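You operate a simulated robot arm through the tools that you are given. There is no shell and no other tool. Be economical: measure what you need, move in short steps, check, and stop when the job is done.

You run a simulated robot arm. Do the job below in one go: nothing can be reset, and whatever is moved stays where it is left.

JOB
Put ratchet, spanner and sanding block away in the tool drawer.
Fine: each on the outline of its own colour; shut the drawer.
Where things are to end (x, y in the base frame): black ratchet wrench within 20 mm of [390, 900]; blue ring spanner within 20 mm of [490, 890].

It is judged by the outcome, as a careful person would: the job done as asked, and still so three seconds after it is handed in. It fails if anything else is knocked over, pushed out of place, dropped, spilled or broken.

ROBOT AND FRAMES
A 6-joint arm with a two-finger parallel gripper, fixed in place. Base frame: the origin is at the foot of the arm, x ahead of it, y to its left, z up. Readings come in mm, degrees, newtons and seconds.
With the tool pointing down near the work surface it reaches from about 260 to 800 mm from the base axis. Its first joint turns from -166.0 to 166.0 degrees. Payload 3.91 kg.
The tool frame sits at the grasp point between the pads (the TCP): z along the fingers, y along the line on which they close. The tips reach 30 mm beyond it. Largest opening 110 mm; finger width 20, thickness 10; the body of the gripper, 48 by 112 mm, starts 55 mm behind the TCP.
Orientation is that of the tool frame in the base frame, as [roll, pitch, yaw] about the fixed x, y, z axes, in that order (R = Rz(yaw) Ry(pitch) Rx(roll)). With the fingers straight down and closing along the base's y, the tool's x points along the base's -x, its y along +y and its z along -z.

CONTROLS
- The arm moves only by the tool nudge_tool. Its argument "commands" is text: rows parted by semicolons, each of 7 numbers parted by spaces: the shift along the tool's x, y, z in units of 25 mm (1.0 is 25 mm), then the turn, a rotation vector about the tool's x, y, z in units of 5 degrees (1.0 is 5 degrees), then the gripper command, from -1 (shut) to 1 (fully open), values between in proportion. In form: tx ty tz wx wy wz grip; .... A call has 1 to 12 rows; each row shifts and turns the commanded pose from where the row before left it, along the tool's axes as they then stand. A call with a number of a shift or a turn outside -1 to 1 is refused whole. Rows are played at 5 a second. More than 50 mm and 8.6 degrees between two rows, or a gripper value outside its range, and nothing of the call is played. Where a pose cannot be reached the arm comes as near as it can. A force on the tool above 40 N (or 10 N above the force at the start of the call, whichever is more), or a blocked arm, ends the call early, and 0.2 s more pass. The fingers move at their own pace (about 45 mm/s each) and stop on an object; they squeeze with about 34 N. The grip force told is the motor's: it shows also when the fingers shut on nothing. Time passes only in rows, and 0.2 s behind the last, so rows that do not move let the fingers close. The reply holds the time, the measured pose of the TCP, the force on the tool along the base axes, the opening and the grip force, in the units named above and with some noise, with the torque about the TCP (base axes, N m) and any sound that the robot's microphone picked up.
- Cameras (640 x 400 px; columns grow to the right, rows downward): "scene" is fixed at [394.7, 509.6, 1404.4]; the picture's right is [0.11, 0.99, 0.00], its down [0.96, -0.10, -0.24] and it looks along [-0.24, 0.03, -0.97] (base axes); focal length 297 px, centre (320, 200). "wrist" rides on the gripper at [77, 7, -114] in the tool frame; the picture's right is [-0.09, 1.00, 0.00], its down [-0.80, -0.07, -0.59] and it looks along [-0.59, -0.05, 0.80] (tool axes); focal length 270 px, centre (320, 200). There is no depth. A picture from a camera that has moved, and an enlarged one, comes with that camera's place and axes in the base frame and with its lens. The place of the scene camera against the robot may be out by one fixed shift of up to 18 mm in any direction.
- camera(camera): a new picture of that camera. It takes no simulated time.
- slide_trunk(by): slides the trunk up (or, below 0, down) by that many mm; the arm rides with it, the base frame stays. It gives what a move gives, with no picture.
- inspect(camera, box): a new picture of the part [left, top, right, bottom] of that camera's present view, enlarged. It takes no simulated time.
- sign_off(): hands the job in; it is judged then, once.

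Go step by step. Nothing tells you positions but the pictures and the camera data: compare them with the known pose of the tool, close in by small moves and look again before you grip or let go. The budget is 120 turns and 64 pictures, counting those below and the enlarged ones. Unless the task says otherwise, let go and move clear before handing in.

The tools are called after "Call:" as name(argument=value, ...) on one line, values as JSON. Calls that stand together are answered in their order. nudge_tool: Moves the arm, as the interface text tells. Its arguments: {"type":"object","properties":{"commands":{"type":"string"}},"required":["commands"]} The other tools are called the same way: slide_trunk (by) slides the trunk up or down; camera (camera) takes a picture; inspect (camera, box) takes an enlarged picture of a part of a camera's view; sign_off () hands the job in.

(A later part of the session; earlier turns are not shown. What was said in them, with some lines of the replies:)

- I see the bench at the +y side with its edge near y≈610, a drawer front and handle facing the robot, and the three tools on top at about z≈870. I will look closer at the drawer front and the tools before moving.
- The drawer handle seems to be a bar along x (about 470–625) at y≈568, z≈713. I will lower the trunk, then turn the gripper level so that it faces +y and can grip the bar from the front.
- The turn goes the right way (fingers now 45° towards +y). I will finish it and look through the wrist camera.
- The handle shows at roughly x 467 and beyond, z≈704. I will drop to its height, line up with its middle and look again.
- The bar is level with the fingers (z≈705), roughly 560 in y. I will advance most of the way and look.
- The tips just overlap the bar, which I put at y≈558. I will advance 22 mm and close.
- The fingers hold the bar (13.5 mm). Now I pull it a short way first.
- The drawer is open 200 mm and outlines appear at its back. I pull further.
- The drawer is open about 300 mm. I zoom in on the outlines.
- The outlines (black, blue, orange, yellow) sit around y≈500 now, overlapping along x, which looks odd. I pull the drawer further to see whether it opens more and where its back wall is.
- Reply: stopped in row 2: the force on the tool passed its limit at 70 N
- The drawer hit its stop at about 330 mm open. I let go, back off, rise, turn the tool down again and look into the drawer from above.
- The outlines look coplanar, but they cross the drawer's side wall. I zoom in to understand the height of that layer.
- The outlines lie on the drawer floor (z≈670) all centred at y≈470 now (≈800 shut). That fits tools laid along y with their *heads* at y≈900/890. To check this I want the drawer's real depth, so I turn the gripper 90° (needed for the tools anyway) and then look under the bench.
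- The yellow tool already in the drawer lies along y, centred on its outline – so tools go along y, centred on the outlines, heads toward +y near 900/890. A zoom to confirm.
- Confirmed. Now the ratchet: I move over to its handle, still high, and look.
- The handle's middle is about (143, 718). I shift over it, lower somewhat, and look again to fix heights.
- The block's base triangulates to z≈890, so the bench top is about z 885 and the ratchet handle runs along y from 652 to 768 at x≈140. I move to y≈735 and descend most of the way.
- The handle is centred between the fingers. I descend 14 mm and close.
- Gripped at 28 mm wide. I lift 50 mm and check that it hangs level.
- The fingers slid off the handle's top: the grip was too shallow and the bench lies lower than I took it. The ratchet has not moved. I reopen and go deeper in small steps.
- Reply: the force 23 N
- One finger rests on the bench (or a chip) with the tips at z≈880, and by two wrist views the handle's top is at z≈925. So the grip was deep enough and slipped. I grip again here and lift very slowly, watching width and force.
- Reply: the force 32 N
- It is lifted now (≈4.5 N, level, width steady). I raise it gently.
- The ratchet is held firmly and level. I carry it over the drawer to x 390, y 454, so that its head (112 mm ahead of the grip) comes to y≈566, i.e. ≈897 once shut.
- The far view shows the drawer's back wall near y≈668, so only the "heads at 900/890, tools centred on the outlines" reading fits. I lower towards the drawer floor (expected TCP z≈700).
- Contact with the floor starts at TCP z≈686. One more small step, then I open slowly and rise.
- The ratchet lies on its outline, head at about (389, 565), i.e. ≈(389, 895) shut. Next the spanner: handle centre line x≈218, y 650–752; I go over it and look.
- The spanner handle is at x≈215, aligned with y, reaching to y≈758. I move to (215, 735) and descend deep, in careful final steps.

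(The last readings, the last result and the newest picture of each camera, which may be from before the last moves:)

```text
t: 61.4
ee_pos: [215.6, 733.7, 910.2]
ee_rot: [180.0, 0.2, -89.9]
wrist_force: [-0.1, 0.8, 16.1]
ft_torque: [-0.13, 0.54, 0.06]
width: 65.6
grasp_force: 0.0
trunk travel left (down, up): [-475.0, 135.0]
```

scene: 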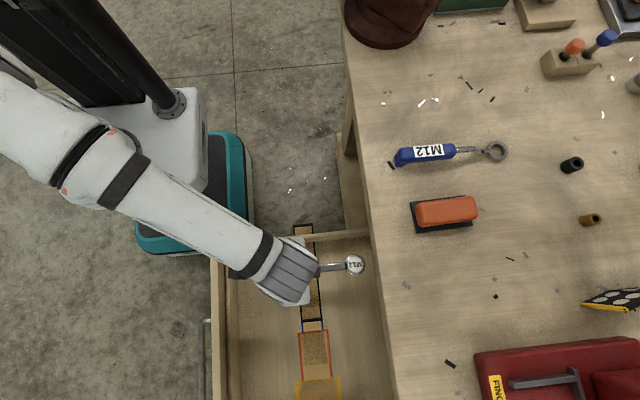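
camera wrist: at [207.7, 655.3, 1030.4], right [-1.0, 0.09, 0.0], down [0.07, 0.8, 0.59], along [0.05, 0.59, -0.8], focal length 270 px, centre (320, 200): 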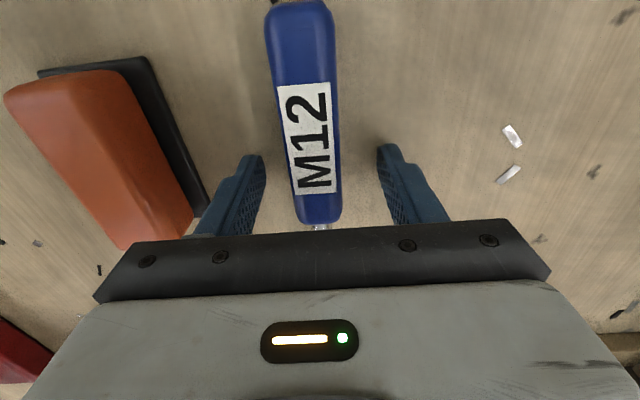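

The tips touch the bench at TCP z≈910. I back off 3 mm in command, close, and lift slowly.

Call:
nudge_tool(commands="0 0 -0.12 0 0 0 0.2;0 0 0 0 0 0 -1;0 0 0 0 0 0 -1;0 0 0 0 0 0 -1;0 0 0 0 0 0 -1;0 0 0 0 0 0 -1;0 0 -0.1 0 0 0 -1;0 0 -0.1 0 0 0 -1;0 0 -0.1 0 0 0 -1;0 0 -0.1 0 0 0 -1")

```text
t: 63.6
ee_pos: [215.0, 734.9, 918.7]
ee_rot: [180.0, -0.1, -89.9]
wrist_force: [0.1, -0.1, -2.1]
ft_torque: [0.04, -0.04, 0.0]
width: 25.7
grasp_force: 33.9
trunk travel left (down, up): [-475.0, 135.0]
```

Call:
nudge_tool(commands="0 0 -0.2 0 0 0 -1;0 0 -0.3 0 0 0 -1;0 0 -0.4 0 0 0 -1;0 0 -0.5 0 0 0 -1;0 0 -0.5 0 0 0 -1;0 0 -0.4 0 0 0 -1;0 0 -0.2 0 0 0 -1")

Call:
camera(camera="scene")

```text
t: 65.2
ee_pos: [214.3, 735.0, 982.2]
ee_rot: [179.9, -0.2, -89.9]
wrist_force: [0.8, -0.8, -1.7]
ft_torque: [0.03, 0.0, -0.01]
width: 25.7
grasp_force: 33.7
trunk travel left (down, up): [-475.0, 135.0]
```

```text
26 pictures are left
```

scene: 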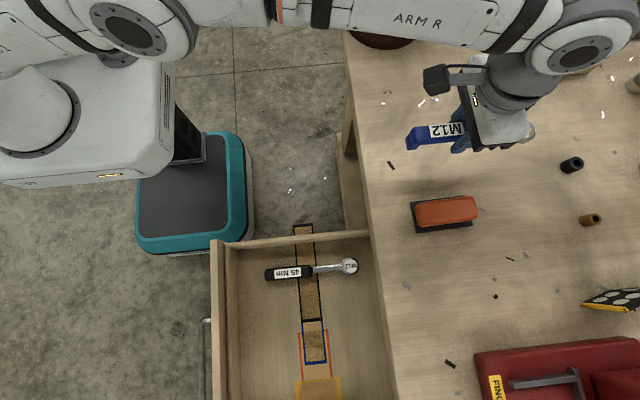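

The spanner hangs level; the ratchet's head shows at y≈567 in the drawer. I carry the spanner to (490, 448) so its ring (≈112 mm ahead) comes to y≈560.

Call:
nudge_tool(commands="0.5 -0.5 0 0 0 0 -1;1 -0.95 0 0 0 0 -1;1 -0.95 0 0 0 0 -1;1 -0.95 0 0 0 0 -1;1 -0.95 0 0 0 0 -1;1 -0.95 0 0 0 0 -1;1 -0.95 0 0 0 0 -1;1 -0.95 0 0 0 0 -1;1 -0.95 0 0 0 0 -1;1 -0.95 0 0 0 0 -1;1 -0.95 0 0 0 0 -1;0.98 -1 0 0 0 0 -1")

Call:
slide_trunk(by=-200)

Call:
camera(camera="wrist")

Call:
inspect(camera="scene", box=[200, 210, 400, 400])

```text
t: 67.8
ee_pos: [490.0, 447.0, 982.0]
ee_rot: [179.9, -0.1, -89.9]
wrist_force: [0.4, 0.1, -2.0]
ft_torque: [0.04, 0.01, 0.02]
width: 25.7
grasp_force: 33.8
trunk travel left (down, up): [-475.0, 135.0]
```

```text
t: 70.0
ee_pos: [491.0, 449.2, 782.2]
ee_rot: [-180.0, -0.1, -89.9]
wrist_force: [0.3, -0.1, -2.2]
ft_torque: [0.03, 0.01, -0.02]
width: 25.8
grasp_force: 34.2
trunk travel left (down, up): [-275.0, 335.0]
```

```text
25 pictures are left
camera wrist: at [482.9, 370.3, 897.3], right [-1.0, 0.09, 0.0], down [0.07, 0.8, 0.59], along [0.05, 0.59, -0.8], focal length 270 px, centre (320, 200)
```

wrist: 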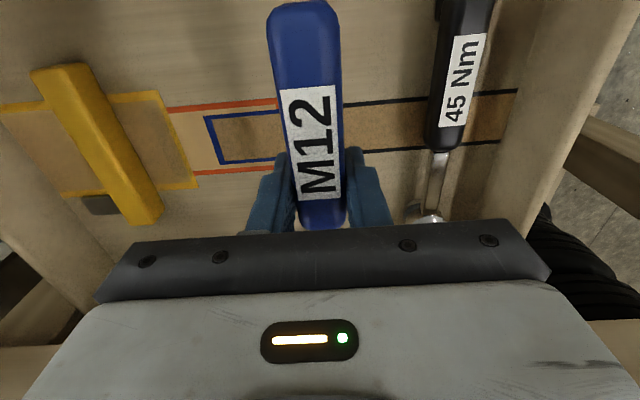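

```text
2.11 times, centred on (300, 305) of scene
camera zoom: at [394.7, 509.6, 1404.4], right [0.11, 0.99, 0.0], down [0.96, -0.1, -0.24], along [-0.24, 0.03, -0.97], focal length 625 px, centre (362, -21)
```

zoom: 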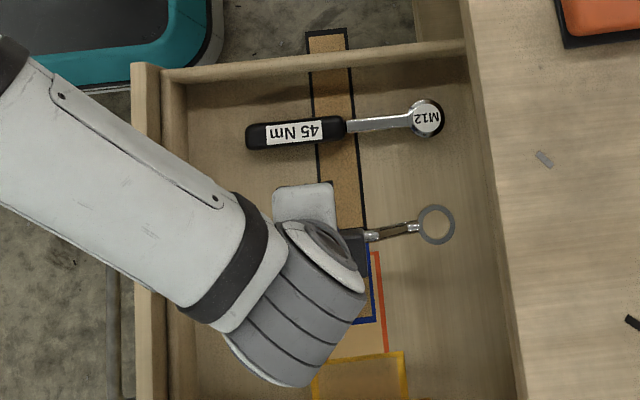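

The ring projects to y≈561, x≈490 – good. I lower it to the floor.

Call:
nudge_tool(commands="0 0 0.8 0 0 0 -1;0 0 0.8 0 0 0 -1;0 0 0.8 0 0 0 -1;0 0 0.6 0 0 0 -1;0 0 0.3 0 0 0 -1;0 0 0.16 0 0 0 -1")

Call:
nudge_tool(commands="0 0 0.1 0 0 0 -1;0 0 0.08 0 0 0 -1")

```text
t: 71.4
ee_pos: [490.4, 448.2, 695.2]
ee_rot: [-180.0, 0.0, -89.9]
wrist_force: [0.6, 0.7, -2.8]
ft_torque: [0.02, 0.01, -0.04]
width: 25.8
grasp_force: 34.6
trunk travel left (down, up): [-275.0, 335.0]
```

```text
t: 72.0
ee_pos: [490.7, 448.6, 691.4]
ee_rot: [-179.9, 0.0, -89.9]
wrist_force: [-0.1, 0.5, -2.7]
ft_torque: [0.02, -0.01, 0.02]
width: 25.7
grasp_force: 34.0
trunk travel left (down, up): [-275.0, 335.0]
```

Call:
nudge_tool(commands="0 0 0.08 0 0 0 -1;0 0 0.08 0 0 0 -1")

Call:
nudge_tool(commands="0 0 0.06 0 0 0 -1;0 0 0.04 0 0 0 -1")

```text
t: 72.6
ee_pos: [490.1, 448.2, 687.2]
ee_rot: [180.0, 0.0, -89.8]
wrist_force: [0.2, -0.5, 3.4]
ft_torque: [-0.46, 0.06, 0.03]
width: 26.1
grasp_force: 34.1
trunk travel left (down, up): [-275.0, 335.0]
```

```text
t: 73.2
ee_pos: [490.6, 448.3, 685.8]
ee_rot: [-179.8, 0.1, -89.9]
wrist_force: [-1.1, 1.6, 22.6]
ft_torque: [-1.02, 0.36, 0.07]
width: 25.7
grasp_force: 33.8
trunk travel left (down, up): [-275.0, 335.0]
```

Firm contact. I ease 1.5 mm, open, rise, and check.

Call:
nudge_tool(commands="0 0 -0.07 0 0 0 -1;0 0 0 0 0 0 -1;0 0 0 0 0 0 -0.35;0 0 0 0 0 0 -0.25;0 0 0 0 0 0 -0.1;0 0 0 0 0 0 0;0 0 -0.3 0 0 0 0;0 0 -0.6 0 0 0 0;0 0 -1 0 0 0 0;0 0 -1 0 0 0 0")

Call:
slide_trunk(by=200)

Call:
camera(camera="wrist")

```text
t: 75.4
ee_pos: [491.1, 448.0, 758.6]
ee_rot: [-179.9, -0.1, -89.9]
wrist_force: [-0.3, 0.0, 0.1]
ft_torque: [0.0, -0.02, 0.02]
width: 55.2
grasp_force: 0.1
trunk travel left (down, up): [-275.0, 335.0]
```

```text
t: 77.5
ee_pos: [490.8, 447.2, 956.6]
ee_rot: [179.9, -0.1, -89.9]
wrist_force: [0.1, -0.2, 0.4]
ft_torque: [-0.03, 0.0, 0.06]
width: 55.0
grasp_force: 0.0
trunk travel left (down, up): [-475.0, 135.0]
```

```text
23 pictures are left
camera wrist: at [483.8, 369.7, 1072.9], right [-1.0, 0.09, 0.0], down [0.07, 0.8, 0.59], along [0.05, 0.59, -0.8], focal length 270 px, centre (320, 200)
```

wrist: 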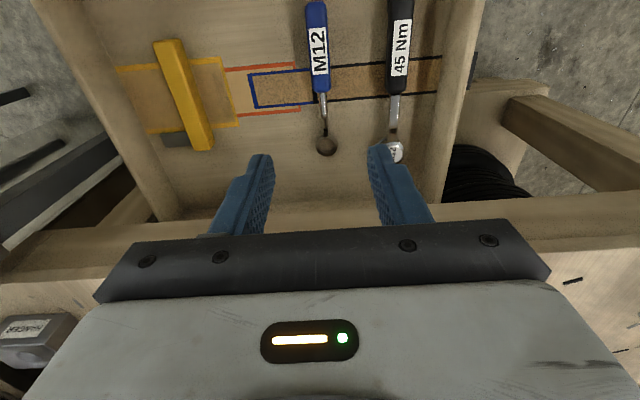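

The spanner's ring is at ≈(490, 559) – fine. I zoom in on the orange outline to find its centre before fetching the block.

Call:
inspect(camera="wrist", box=[100, 30, 340, 180])

Call:
inspect(camera="scene", box=[270, 300, 380, 400])

```text
2.67 times, centred on (220, 105) of wrist
camera zoom: at [483.8, 369.7, 1072.9], right [-1.0, 0.09, 0.0], down [0.07, 0.8, 0.59], along [0.05, 0.59, -0.8], focal length 721 px, centre (587, 453)
```

zoom: 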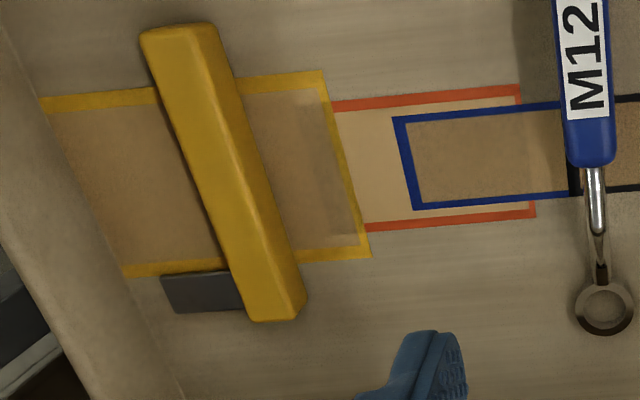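

```text
4.00 times, centred on (325, 350) of scene
camera zoom: at [394.7, 509.6, 1404.4], right [0.11, 0.99, 0.0], down [0.96, -0.1, -0.24], along [-0.24, 0.03, -0.97], focal length 1188 px, centre (300, -400)
```

zoom: 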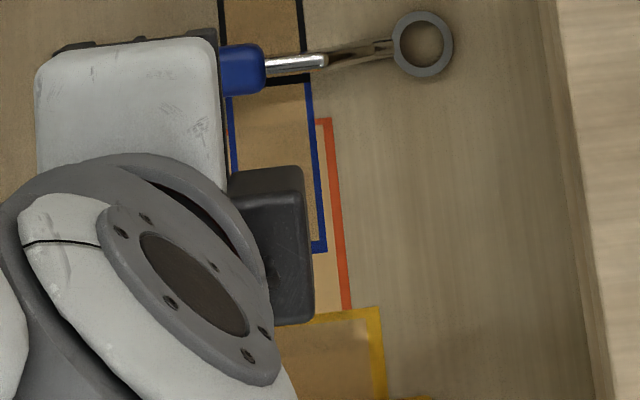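

The orange outline is centred at about (587, 470), and the block on the bench at about (324, 723), long side along y. I go over the block and look.

Call:
nudge_tool(commands="0 0 -1 0 0 0 0.5;-0.5 0.5 -0.4 0 0 0 0.5;-1 0.7 0 0 0 0 0.5;-1 0.7 0 0 0 0 0.5;-1 0.7 0 0 0 0 0.5;-1 0.7 0 0 0 0 0.5;-1 0.7 0 0 0 0 0.5;-1 0.7 0 0 0 0 0.5;-1 0.7 0 0 0 0 0.5;-1 0.7 0 0 0 0 0.5;-1 0.6 0 0 0 0 0.5;-0.5 0 0 0 0 0 0.5")

Call:
camera(camera="wrist")

```text
t: 80.1
ee_pos: [321.6, 697.7, 992.3]
ee_rot: [180.0, -0.2, -89.9]
wrist_force: [-0.3, 0.1, 0.3]
ft_torque: [0.02, -0.01, 0.01]
width: 82.4
grasp_force: 0.1
trunk travel left (down, up): [-475.0, 135.0]
```

```text
20 pictures are left
camera wrist: at [315.3, 619.5, 1108.4], right [-1.0, 0.09, 0.0], down [0.07, 0.8, 0.59], along [0.05, 0.59, -0.8], focal length 270 px, centre (320, 200)
```

wrist: 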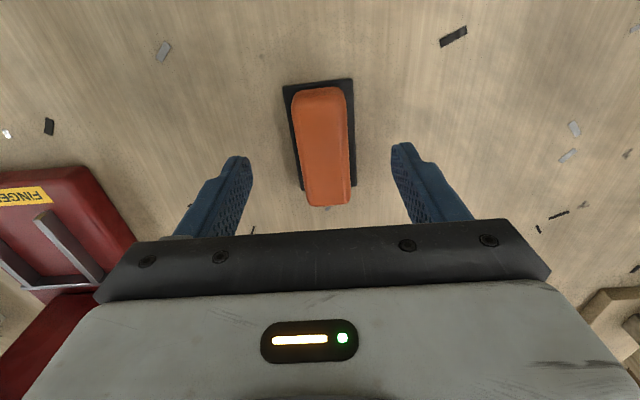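

The block's centre is about (320, 721), top near z≈915. I move over it and descend so the tips stay just above its base plate.

Call:
nudge_tool(commands="-0.95 0.07 0 0 0 0 0.3;0 0 1 0 0 0 0.3;0 0 0.9 0 0 0 0.3;0 0 0.5 0 0 0 0.3;0 0 0.3 0 0 0 0.3")

Call:
camera(camera="wrist")

Call:
inspect(camera="scene", box=[380, 160, 510, 260])

```text
t: 81.3
ee_pos: [321.3, 708.3, 925.5]
ee_rot: [-180.0, -0.1, -89.9]
wrist_force: [0.2, 0.3, 0.2]
ft_torque: [-0.02, 0.01, -0.02]
width: 71.6
grasp_force: 0.1
out of reach, approached as far as the arm can: row 1
trunk travel left (down, up): [-475.0, 135.0]
```

```text
19 pictures are left
camera wrist: at [314.7, 631.3, 1040.8], right [-1.0, 0.09, 0.0], down [0.07, 0.8, 0.59], along [0.05, 0.59, -0.8], focal length 270 px, centre (320, 200)
```

wrist: 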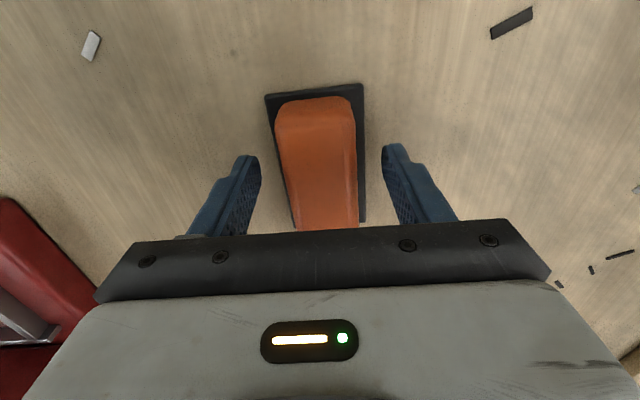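

```text
4.00 times, centred on (445, 210) of scene
camera zoom: at [394.7, 509.6, 1404.4], right [0.11, 0.99, 0.0], down [0.96, -0.1, -0.24], along [-0.24, 0.03, -0.97], focal length 1188 px, centre (-180, 160)
```

zoom: 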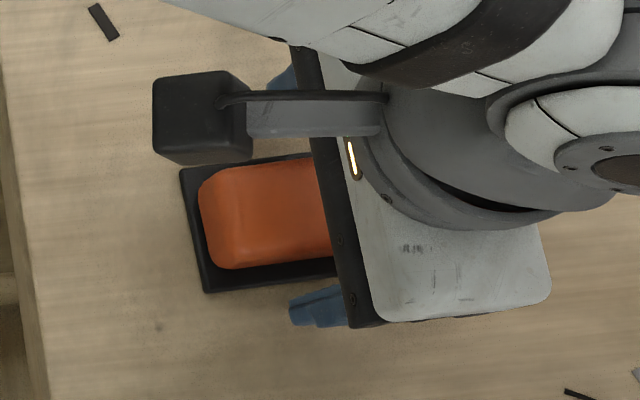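

Reach limits me to y≈708, which is close enough to the block's middle. The block is centred between the fingers; I go 5 mm lower and close.

Call:
nudge_tool(commands="0 0 0.2 0 0 0 0.3;0 0 0 0 0 0 -1;0 0 0 0 0 0 -1;0 0 0 0 0 0 -1;0 0 0 0 0 0 -1;0 0 0 0 0 0 -1")

Call:
nudge_tool(commands="0 0 -0.1 0 0 0 -1;0 0 -0.1 0 0 0 -1;0 0 -0.1 0 0 0 -1;0 0 -0.1 0 0 0 -1")

Call:
inspect(camera="scene", box=[380, 160, 510, 260])

```text
t: 82.7
ee_pos: [322.2, 708.4, 920.8]
ee_rot: [179.9, -0.1, -89.9]
wrist_force: [-0.1, 0.0, -0.3]
ft_torque: [0.01, 0.03, 0.01]
width: 39.7
grasp_force: 33.4
trunk travel left (down, up): [-475.0, 135.0]
```

```text
t: 83.7
ee_pos: [321.8, 708.5, 929.0]
ee_rot: [179.9, 0.0, -89.9]
wrist_force: [0.1, -0.2, -1.1]
ft_torque: [0.0, 0.0, 0.03]
width: 39.8
grasp_force: 34.1
trunk travel left (down, up): [-475.0, 135.0]
```

```text
4.00 times, centred on (445, 210) of scene
camera zoom: at [394.7, 509.6, 1404.4], right [0.11, 0.99, 0.0], down [0.96, -0.1, -0.24], along [-0.24, 0.03, -0.97], focal length 1188 px, centre (-180, 160)
```

zoom: 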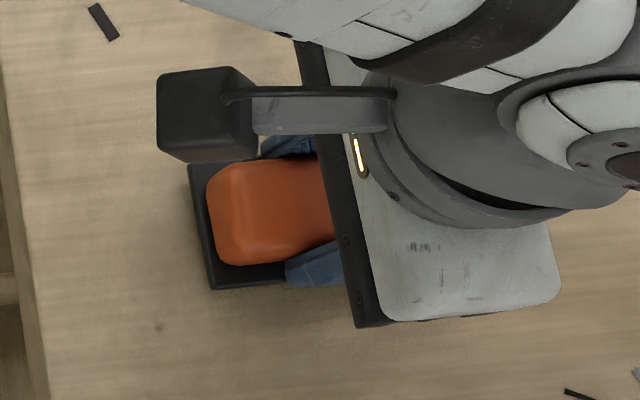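

It is gripped (39.8 mm) and off the bench. I lift it gently.

Call:
nudge_tool(commands="0 0 -0.2 0 0 0 -1;0 0 -0.3 0 0 0 -1;0 0 -0.4 0 0 0 -1;0 0 -0.5 0 0 0 -1;0 0 -0.5 0 0 0 -1;0 0 -0.3 0 0 0 -1")

Call:
camera(camera="wrist")

```text
t: 85.1
ee_pos: [322.3, 708.8, 985.4]
ee_rot: [-180.0, 0.0, -89.9]
wrist_force: [0.2, -0.3, -1.7]
ft_torque: [-0.01, 0.05, 0.01]
width: 39.6
grasp_force: 34.0
trunk travel left (down, up): [-475.0, 135.0]
```

```text
16 pictures are left
camera wrist: at [315.2, 631.5, 1100.8], right [-1.0, 0.09, 0.0], down [0.07, 0.8, 0.59], along [0.05, 0.59, -0.81], focal length 270 px, centre (320, 200)
```

wrist: 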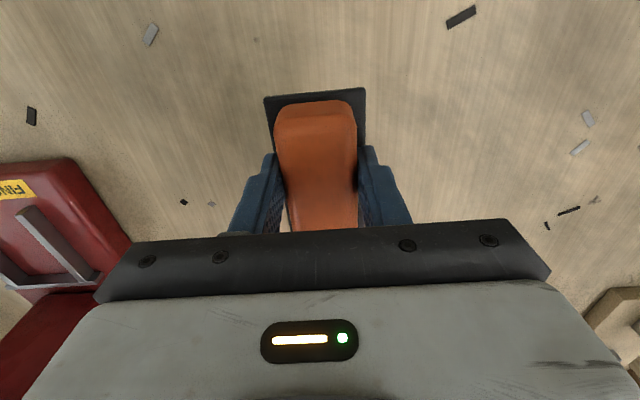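

Held well. I carry it to (588, 457), so that the block's centre comes over (588, 470).

Call:
nudge_tool(commands="0.5 -0.5 0 0 0 0 -1;0.9 -0.92 0 0 0 0 -1;0.9 -0.92 0 0 0 0 -1;0.9 -0.92 0 0 0 0 -1;0.9 -0.92 0 0 0 0 -1;0.9 -0.92 0 0 0 0 -1;0.9 -0.92 0 0 0 0 -1;0.9 -0.92 0 0 0 0 -1;0.9 -0.92 0 0 0 0 -1;0.9 -0.92 0 0 0 0 -1;0.9 -0.92 0 0 0 0 -1;0.58 -0.92 0 0 0 0 -1")

Call:
slide_trunk(by=-200)

Call:
camera(camera="wrist")

Call:
inspect(camera="scene", box=[200, 210, 400, 400])

```text
t: 87.7
ee_pos: [587.4, 456.1, 985.4]
ee_rot: [180.0, 0.0, -89.9]
wrist_force: [0.6, -0.1, -0.9]
ft_torque: [-0.05, -0.01, 0.02]
width: 39.4
grasp_force: 34.2
trunk travel left (down, up): [-475.0, 135.0]
```

```text
t: 89.9
ee_pos: [586.7, 457.0, 784.8]
ee_rot: [-180.0, -0.1, -89.8]
wrist_force: [-0.2, 0.1, -0.4]
ft_torque: [-0.02, -0.03, -0.02]
width: 39.5
grasp_force: 34.5
trunk travel left (down, up): [-275.0, 335.0]
```

```text
15 pictures are left
camera wrist: at [579.1, 379.2, 901.3], right [-1.0, 0.09, 0.0], down [0.07, 0.8, 0.59], along [0.05, 0.59, -0.8], focal length 270 px, centre (320, 200)
```

wrist: 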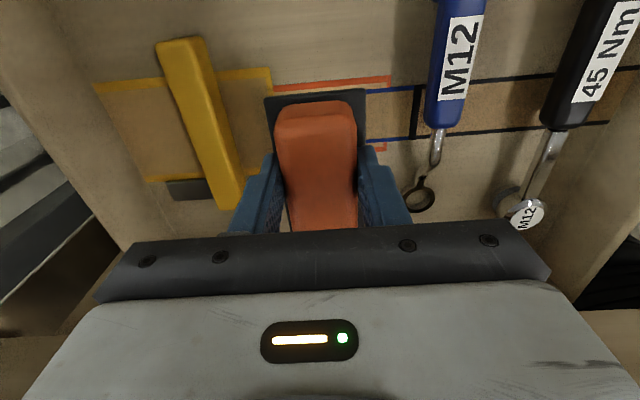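

```text
2.11 times, centred on (300, 305) of scene
camera zoom: at [394.7, 509.6, 1404.4], right [0.11, 0.99, 0.0], down [0.96, -0.1, -0.24], along [-0.24, 0.03, -0.97], focal length 625 px, centre (362, -21)
```

zoom: 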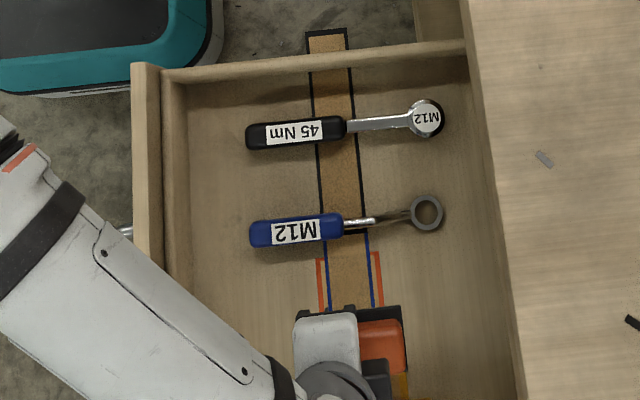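

All clear. I lower the block to the floor (expected TCP z≈697).

Call:
nudge_tool(commands="0 0 0.8 0 0 0 -1;0 0 0.8 0 0 0 -1;0 0 0.8 0 0 0 -1;0 0 0.6 0 0 0 -1;0 0 0.28 0 0 0 -1")

Call:
nudge_tool(commands="0 0 0.08 0 0 0 -1;0 0 0.08 0 0 0 -1")

```text
t: 91.1
ee_pos: [587.5, 458.7, 704.2]
ee_rot: [-180.0, -0.1, -89.9]
wrist_force: [0.2, 0.5, -1.7]
ft_torque: [-0.01, 0.02, -0.03]
width: 39.3
grasp_force: 33.9
trunk travel left (down, up): [-275.0, 335.0]
```

```text
t: 91.7
ee_pos: [586.5, 457.2, 698.4]
ee_rot: [180.0, -0.1, -89.9]
wrist_force: [0.1, 0.3, -1.2]
ft_torque: [-0.02, 0.0, -0.01]
width: 39.4
grasp_force: 33.8
trunk travel left (down, up): [-275.0, 335.0]
```

Call:
nudge_tool(commands="0 0 0.06 0 0 0 -1;0 0 0.04 0 0 0 -1")

Call:
nudge_tool(commands="0 0 0.04 0 0 0 -1;0 0 0 0 0 0 -1")

```text
t: 92.3
ee_pos: [586.3, 457.7, 698.0]
ee_rot: [-180.0, 0.0, -89.9]
wrist_force: [0.4, 0.1, 0.7]
ft_torque: [0.04, 0.02, 0.02]
width: 39.5
grasp_force: 34.7
trunk travel left (down, up): [-275.0, 335.0]
```

```text
t: 92.9
ee_pos: [586.9, 456.2, 696.3]
ee_rot: [-179.9, -0.1, -89.9]
wrist_force: [0.2, -0.1, 5.6]
ft_torque: [-0.28, 0.13, 0.01]
width: 39.5
grasp_force: 34.0
trunk travel left (down, up): [-275.0, 335.0]
```

It rests on the floor. I open, rise and check all three.

Call:
nudge_tool(commands="0 0 0 0 0 0 -0.1;0 0 0 0 0 0 0;0 0 0 0 0 0 0.1;0 0 0 0 0 0 0.1;0 0 -0.3 0 0 0 0.1;0 0 -0.6 0 0 0 0.1;0 0 -1 0 0 0 0.1;0 0 -1 0 0 0 0.1")

Call:
slide_trunk(by=250)

Call:
camera(camera="wrist")

```text
t: 94.7
ee_pos: [587.5, 457.0, 769.3]
ee_rot: [180.0, -0.1, -89.9]
wrist_force: [0.0, -0.2, -0.3]
ft_torque: [0.02, 0.05, -0.01]
width: 60.7
grasp_force: 0.0
trunk travel left (down, up): [-275.0, 335.0]
```

```text
t: 97.3
ee_pos: [587.2, 457.7, 1018.3]
ee_rot: [179.9, 0.0, -89.9]
wrist_force: [0.5, -0.2, -1.0]
ft_torque: [-0.04, 0.02, 0.01]
width: 60.5
grasp_force: 0.0
trunk travel left (down, up): [-525.0, 85.0]
```

```text
13 pictures are left
camera wrist: at [580.0, 379.5, 1135.0], right [-1.0, 0.09, 0.0], down [0.07, 0.8, 0.59], along [0.05, 0.59, -0.8], focal length 270 px, centre (320, 200)
```

wrist: 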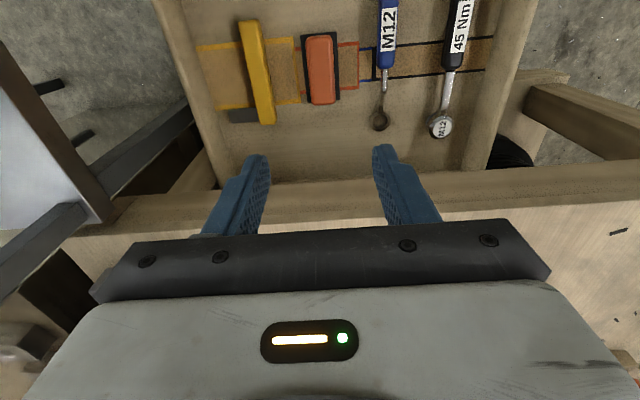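

All three lie neatly: ratchet, spanner and block on their outlines, nothing disturbed. Now I shut the drawer: turn the gripper back, then face it +y at the handle.

Call:
nudge_tool(commands="0 0 0 0 0 1 0.1;0 0 0 0 0 1 0.1;0 0 0 0 0 1 0.1;0 0 0 0 0 1 0.1;0 0 0 0 0 1 0.1;0 0 0 0 0 1 0.1;0 0 0 0 0 1 0.1;0 0 0 0 0 1 0.1;0 0 0 0 0 1 0.1")

Call:
nudge_tool(commands="0 0 0 0 0 1 0.1;0 0 0 0 0 1 0.1;0 0 0 0 0 1 0.1;0 0 0 0 0 1 0.1;0 0 0 0 0 1 0.1;0 0 0 0 0 1 0.1;0 0 0 0 0 1 0.1;0 0 0 0 0 1 0.1;0 0 0 0 0 1 0.1")

Call:
nudge_tool(commands="0.2 -1 0 0 0 0 0.2;0.2 -1 0 0 0 0 0.2;0.2 -1 0 0 0 0 0.2;0.2 -1 0 0 0 0 0.2;0.2 -1 0 0 0 0 0.2;0.2 -1 0 0 0 0 0.2;0.2 -1 0 0 0 0 0.2;0.2 -1 0 0 0 0 0.2;0.2 -1 0 0 0 0 0.2;0 -1 0 0 0 0 0.2;0 -1 0 0 0 0 0.2;0 -1 0 0 0 0 0.2")

Call:
nudge_tool(commands="0 0 0 -1 0 0 0.2;0 0 0 -1 0 0 0.2;0 0 0 -1 0 0 0.2;0 0 0 -1 0 0 0.2;0 0 0 -1 0 0 0.2;0 0 0 -1 0 0 0.2;0 0 0 -1 0 0 0.2;0 0 0 -1 0 0 0.2;0 0 0 -1 0 0 0.2")

Call:
nudge_tool(commands="0 0 0 -1 0 0 0.2;0 0 0 -1 0 0 0.2;0 0 0 -1 0 0 0.2;0 0 0 -1 0 0 0.2;0 0 0 -1 0 0 0.2;0 0 0 -1 0 0 0.2;0 0 0 -1 0 0 0.2;0 0 0 -1 0 0 0.2;0 0 0 -1 0 0 0.2")

```text
t: 99.3
ee_pos: [587.2, 457.0, 1018.9]
ee_rot: [180.0, 0.0, -135.0]
wrist_force: [0.1, -0.1, -0.5]
ft_torque: [0.0, 0.01, -0.01]
width: 60.2
grasp_force: 0.0
trunk travel left (down, up): [-525.0, 85.0]
```

```text
t: 101.3
ee_pos: [587.4, 456.0, 1019.7]
ee_rot: [-179.9, 0.1, 180.0]
wrist_force: [-0.8, -0.3, -0.4]
ft_torque: [0.0, -0.05, 0.03]
width: 60.7
grasp_force: 0.1
trunk travel left (down, up): [-525.0, 85.0]
```

```text
t: 103.9
ee_pos: [541.7, 155.6, 1019.0]
ee_rot: [179.9, 0.1, -179.9]
wrist_force: [0.0, -0.5, -0.4]
ft_torque: [0.0, 0.02, 0.02]
width: 66.1
grasp_force: 0.1
trunk travel left (down, up): [-525.0, 85.0]
```

```text
t: 105.9
ee_pos: [542.2, 156.9, 1019.2]
ee_rot: [135.0, 0.0, -179.8]
wrist_force: [0.8, -0.9, 0.2]
ft_torque: [0.02, 0.01, 0.02]
width: 65.6
grasp_force: 0.2
trunk travel left (down, up): [-525.0, 85.0]
```

```text
t: 107.9
ee_pos: [543.9, 158.3, 1020.0]
ee_rot: [90.1, 0.0, -179.9]
wrist_force: [-0.1, -0.5, 0.0]
ft_torque: [0.0, 0.02, 0.0]
width: 66.1
grasp_force: 0.1
trunk travel left (down, up): [-525.0, 85.0]
```

Call:
slide_trunk(by=-315)

Call:
camera(camera="wrist")

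Call:
camera(camera="scene")

```text
t: 111.0
ee_pos: [543.4, 157.9, 704.0]
ee_rot: [90.2, 0.0, -179.9]
wrist_force: [0.0, 0.1, -0.4]
ft_torque: [0.01, -0.01, 0.0]
width: 66.0
grasp_force: 0.1
trunk travel left (down, up): [-210.0, 400.0]
```

```text
12 pictures are left
camera wrist: at [465.3, 41.6, 712.9], right [0.09, 0.0, 1.0], down [0.8, -0.59, -0.07], along [0.59, 0.8, -0.05], focal length 270 px, centre (320, 200)
```

wrist: 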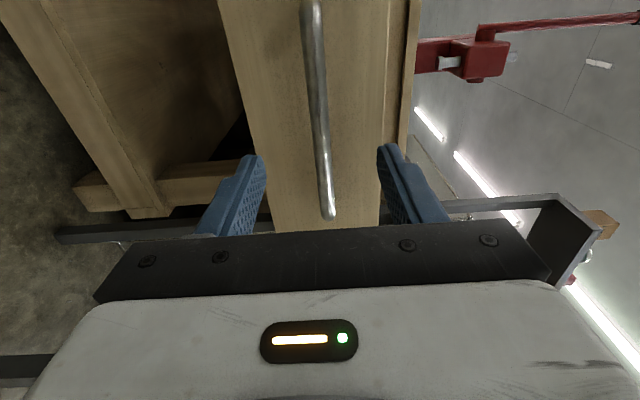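

```text
11 pictures are left
```

scene: 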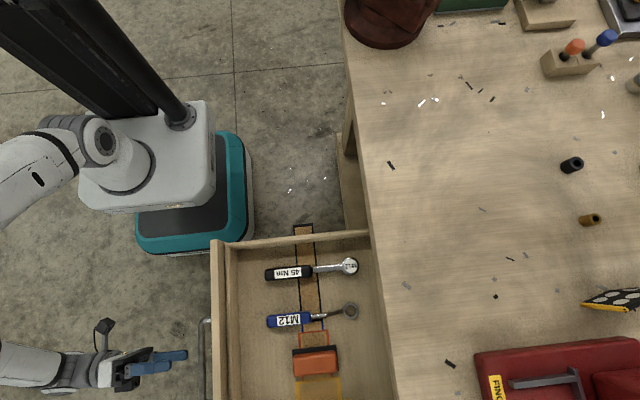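

The bar is level with the fingers. I advance to it (y≈226) and close.

Call:
nudge_tool(commands="0 0 1 0 0 0 0.2;0 0 1 0 0 0 0.2;0 0 0.7 0 0 0 0.2;0 0 0 0 0 0 -1;0 0 0 0 0 0 -1;0 0 0 0 0 0 -1;0 0 0 0 0 0 -1;0 0 0 0 0 0 -1")

```text
t: 112.8
ee_pos: [543.7, 224.6, 705.2]
ee_rot: [90.1, 0.1, -179.8]
wrist_force: [0.3, 1.1, 3.8]
ft_torque: [0.02, -0.03, 0.11]
width: 13.7
grasp_force: 45.6
trunk travel left (down, up): [-210.0, 400.0]
```

Gripped. I push gently with slow ramping so nothing slides in the drawer.

Call:
nudge_tool(commands="0 0 0.1 0 0 0 -1;0 0 0.2 0 0 0 -1;0 0 0.3 0 0 0 -1;0 0 0.4 0 0 0 -1;0 0 0.5 0 0 0 -1;0 0 0.5 0 0 0 -1;0 0 0.5 0 0 0 -1;0 0 0.5 0 0 0 -1;0 0 0.5 0 0 0 -1;0 0 0.4 0 0 0 -1;0 0 0.3 0 0 0 -1;0 0 0.15 0 0 0 -1")

Call:
camera(camera="scene")

```text
t: 115.4
ee_pos: [544.4, 332.2, 705.0]
ee_rot: [89.9, 0.2, -180.0]
wrist_force: [15.4, 0.3, 15.5]
ft_torque: [0.13, 0.02, 0.16]
width: 14.0
grasp_force: 45.3
trunk travel left (down, up): [-210.0, 400.0]
```

```text
10 pictures are left
```

scene: 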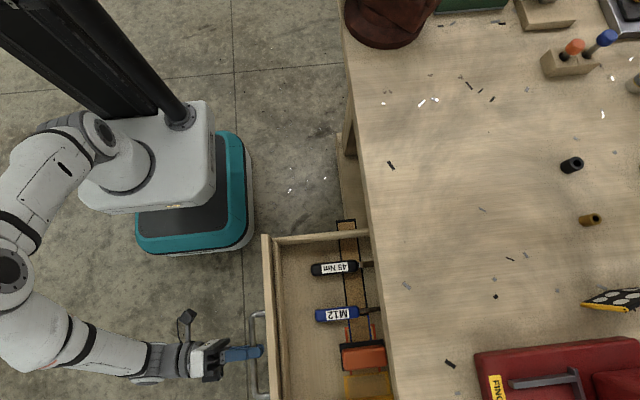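

The tools ride along with the drawer. I keep pushing.

Call:
nudge_tool(commands="0 0 0.15 0 0 0 -1;0 0 0.3 0 0 0 -1;0 0 0.4 0 0 0 -1;0 0 0.5 0 0 0 -1;0 0 0.5 0 0 0 -1;0 0 0.5 0 0 0 -1;0 0 0.5 0 0 0 -1;0 0 0.5 0 0 0 -1;0 0 0.5 0 0 0 -1;0 0 0.4 0 0 0 -1;0 0 0.3 0 0 0 -1;0 0 0.15 0 0 0 -1")

Call:
nudge_tool(commands="0 0 0.15 0 0 0 -1;0 0 0.3 0 0 0 -1;0 0 0.4 0 0 0 -1;0 0 0.5 0 0 0 -1;0 0 0.5 0 0 0 -1;0 0 0.5 0 0 0 -1;0 0 0.4 0 0 0 -1;0 0 0.3 0 0 0 -1;0 0 0.2 0 0 0 -1;0 0 0.1 0 0 0 -1")

```text
t: 118.0
ee_pos: [542.8, 451.0, 704.5]
ee_rot: [90.0, 0.0, -180.0]
wrist_force: [20.6, 0.5, 15.1]
ft_torque: [0.16, 0.04, 0.66]
width: 13.9
grasp_force: 45.2
trunk travel left (down, up): [-210.0, 400.0]
```

```text
t: 120.2
ee_pos: [543.1, 534.4, 705.1]
ee_rot: [89.9, 0.0, 179.9]
wrist_force: [23.6, -1.0, 18.4]
ft_torque: [0.18, -0.09, -0.13]
width: 13.6
grasp_force: 44.9
trunk travel left (down, up): [-210.0, 400.0]
```

About 20 mm remain. I push slowly to the stop.

Call:
nudge_tool(commands="0 0 0.2 0 0 0 -1;0 0 0.2 0 0 0 -1;0 0 0.2 0 0 0 -1;0 0 0.15 0 0 0 -1;0 0 0.1 0 0 0 -1")

Call:
inspect(camera="scene", box=[260, 200, 460, 400])

```text
t: 121.4
ee_pos: [543.6, 554.7, 705.4]
ee_rot: [90.0, -0.1, 179.9]
wrist_force: [24.0, -5.3, 19.6]
ft_torque: [0.21, -0.1, -0.47]
width: 13.9
grasp_force: 45.2
trunk travel left (down, up): [-210.0, 400.0]
```

```text
2.00 times, centred on (360, 300) of scene
camera zoom: at [394.7, 509.6, 1404.4], right [0.11, 0.99, 0.0], down [0.96, -0.1, -0.24], along [-0.24, 0.03, -0.97], focal length 594 px, centre (240, 0)
```

zoom: 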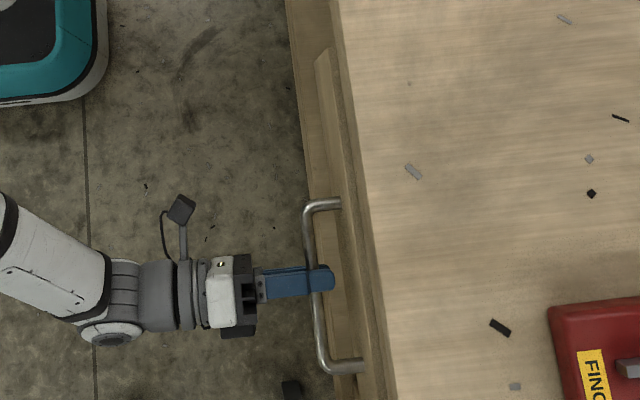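

Call:
nudge_tool(commands="0 0 0.08 0 0 0 -1;0 0 0.08 0 0 0 -1")

```text
t: 122.0
ee_pos: [543.5, 554.6, 705.5]
ee_rot: [90.0, -0.1, 179.9]
wrist_force: [-6.1, -21.8, 8.3]
ft_torque: [0.05, -0.03, 0.44]
width: 13.7
grasp_force: 45.2
trunk travel left (down, up): [-210.0, 400.0]
stopped in row 2: the force on the tool passed its limit at 44 N (the readings are from after the stop); the commanded pose is now the measured one
```

The drawer is hard against its stop (44 N, y no longer advancing), so it is shut. I open and back straight off.

Call:
nudge_tool(commands="0 0 0 0 0 0 0;0 0 0 0 0 0 0.2;0 0 0 0 0 0 0.2;0 0 -0.5 0 0 0 0.2;0 0 -1 0 0 0 0.2;0 0 -1 0 0 0 0.2;0 0 -1 0 0 0 0.2;0 0 -1 0 0 0 0.2")

Call:
camera(camera="scene")

Call:
inspect(camera="scene", box=[320, 200, 520, 400])

```text
t: 123.8
ee_pos: [543.7, 442.8, 703.8]
ee_rot: [90.2, -0.2, 179.9]
wrist_force: [-0.3, 0.2, 1.1]
ft_torque: [0.02, -0.02, 0.0]
width: 65.9
grasp_force: 0.1
trunk travel left (down, up): [-210.0, 400.0]
```

```text
8 pictures are left
```

scene: 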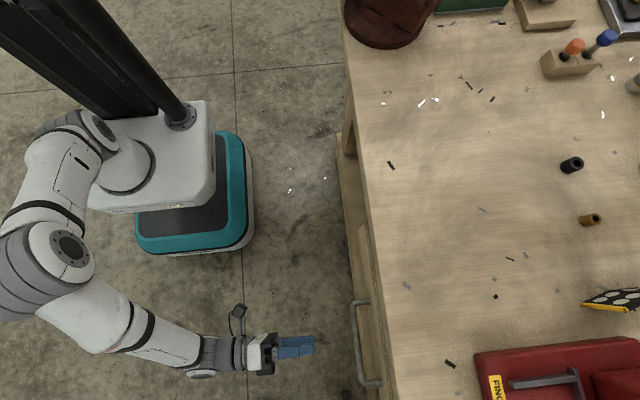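

```text
2.00 times, centred on (420, 300) of scene
camera zoom: at [394.7, 509.6, 1404.4], right [0.11, 0.99, 0.0], down [0.96, -0.1, -0.24], along [-0.24, 0.03, -0.97], focal length 594 px, centre (120, 0)
```

zoom: 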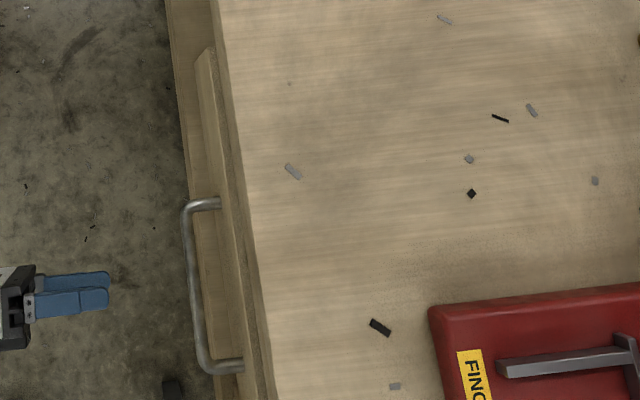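

The drawer front and handle are exactly where they were at the start, so the drawer is shut, and the gripper is clear. I hand the job in.

Call:
sign_off()

```text
The job is handed in.
```

The ratchet, spanner and sanding block are in the tool drawer at the outlines of their own colours, and the drawer is shut.

- **Positions:** With the drawer shut, I estimate the ratchet's head at about [389, 895] and the spanner's ring at about [490, 889]. The block's centre is at about [587, 800]. I took the given coordinates to mean the head and the ring, because the drawer's back wall rules out centring the tools there.
- **Orientation:** All three lie along y, across the painted outlines, which run along x. The black outline runs through the drawer's side wall, so the ratchet cannot lie along it. The yellow tool already in the drawer lies the same way.
- **One slip:** My first grip on the ratchet slid off as I lifted. I saw no shift in its position on the bench, and the second grip held.
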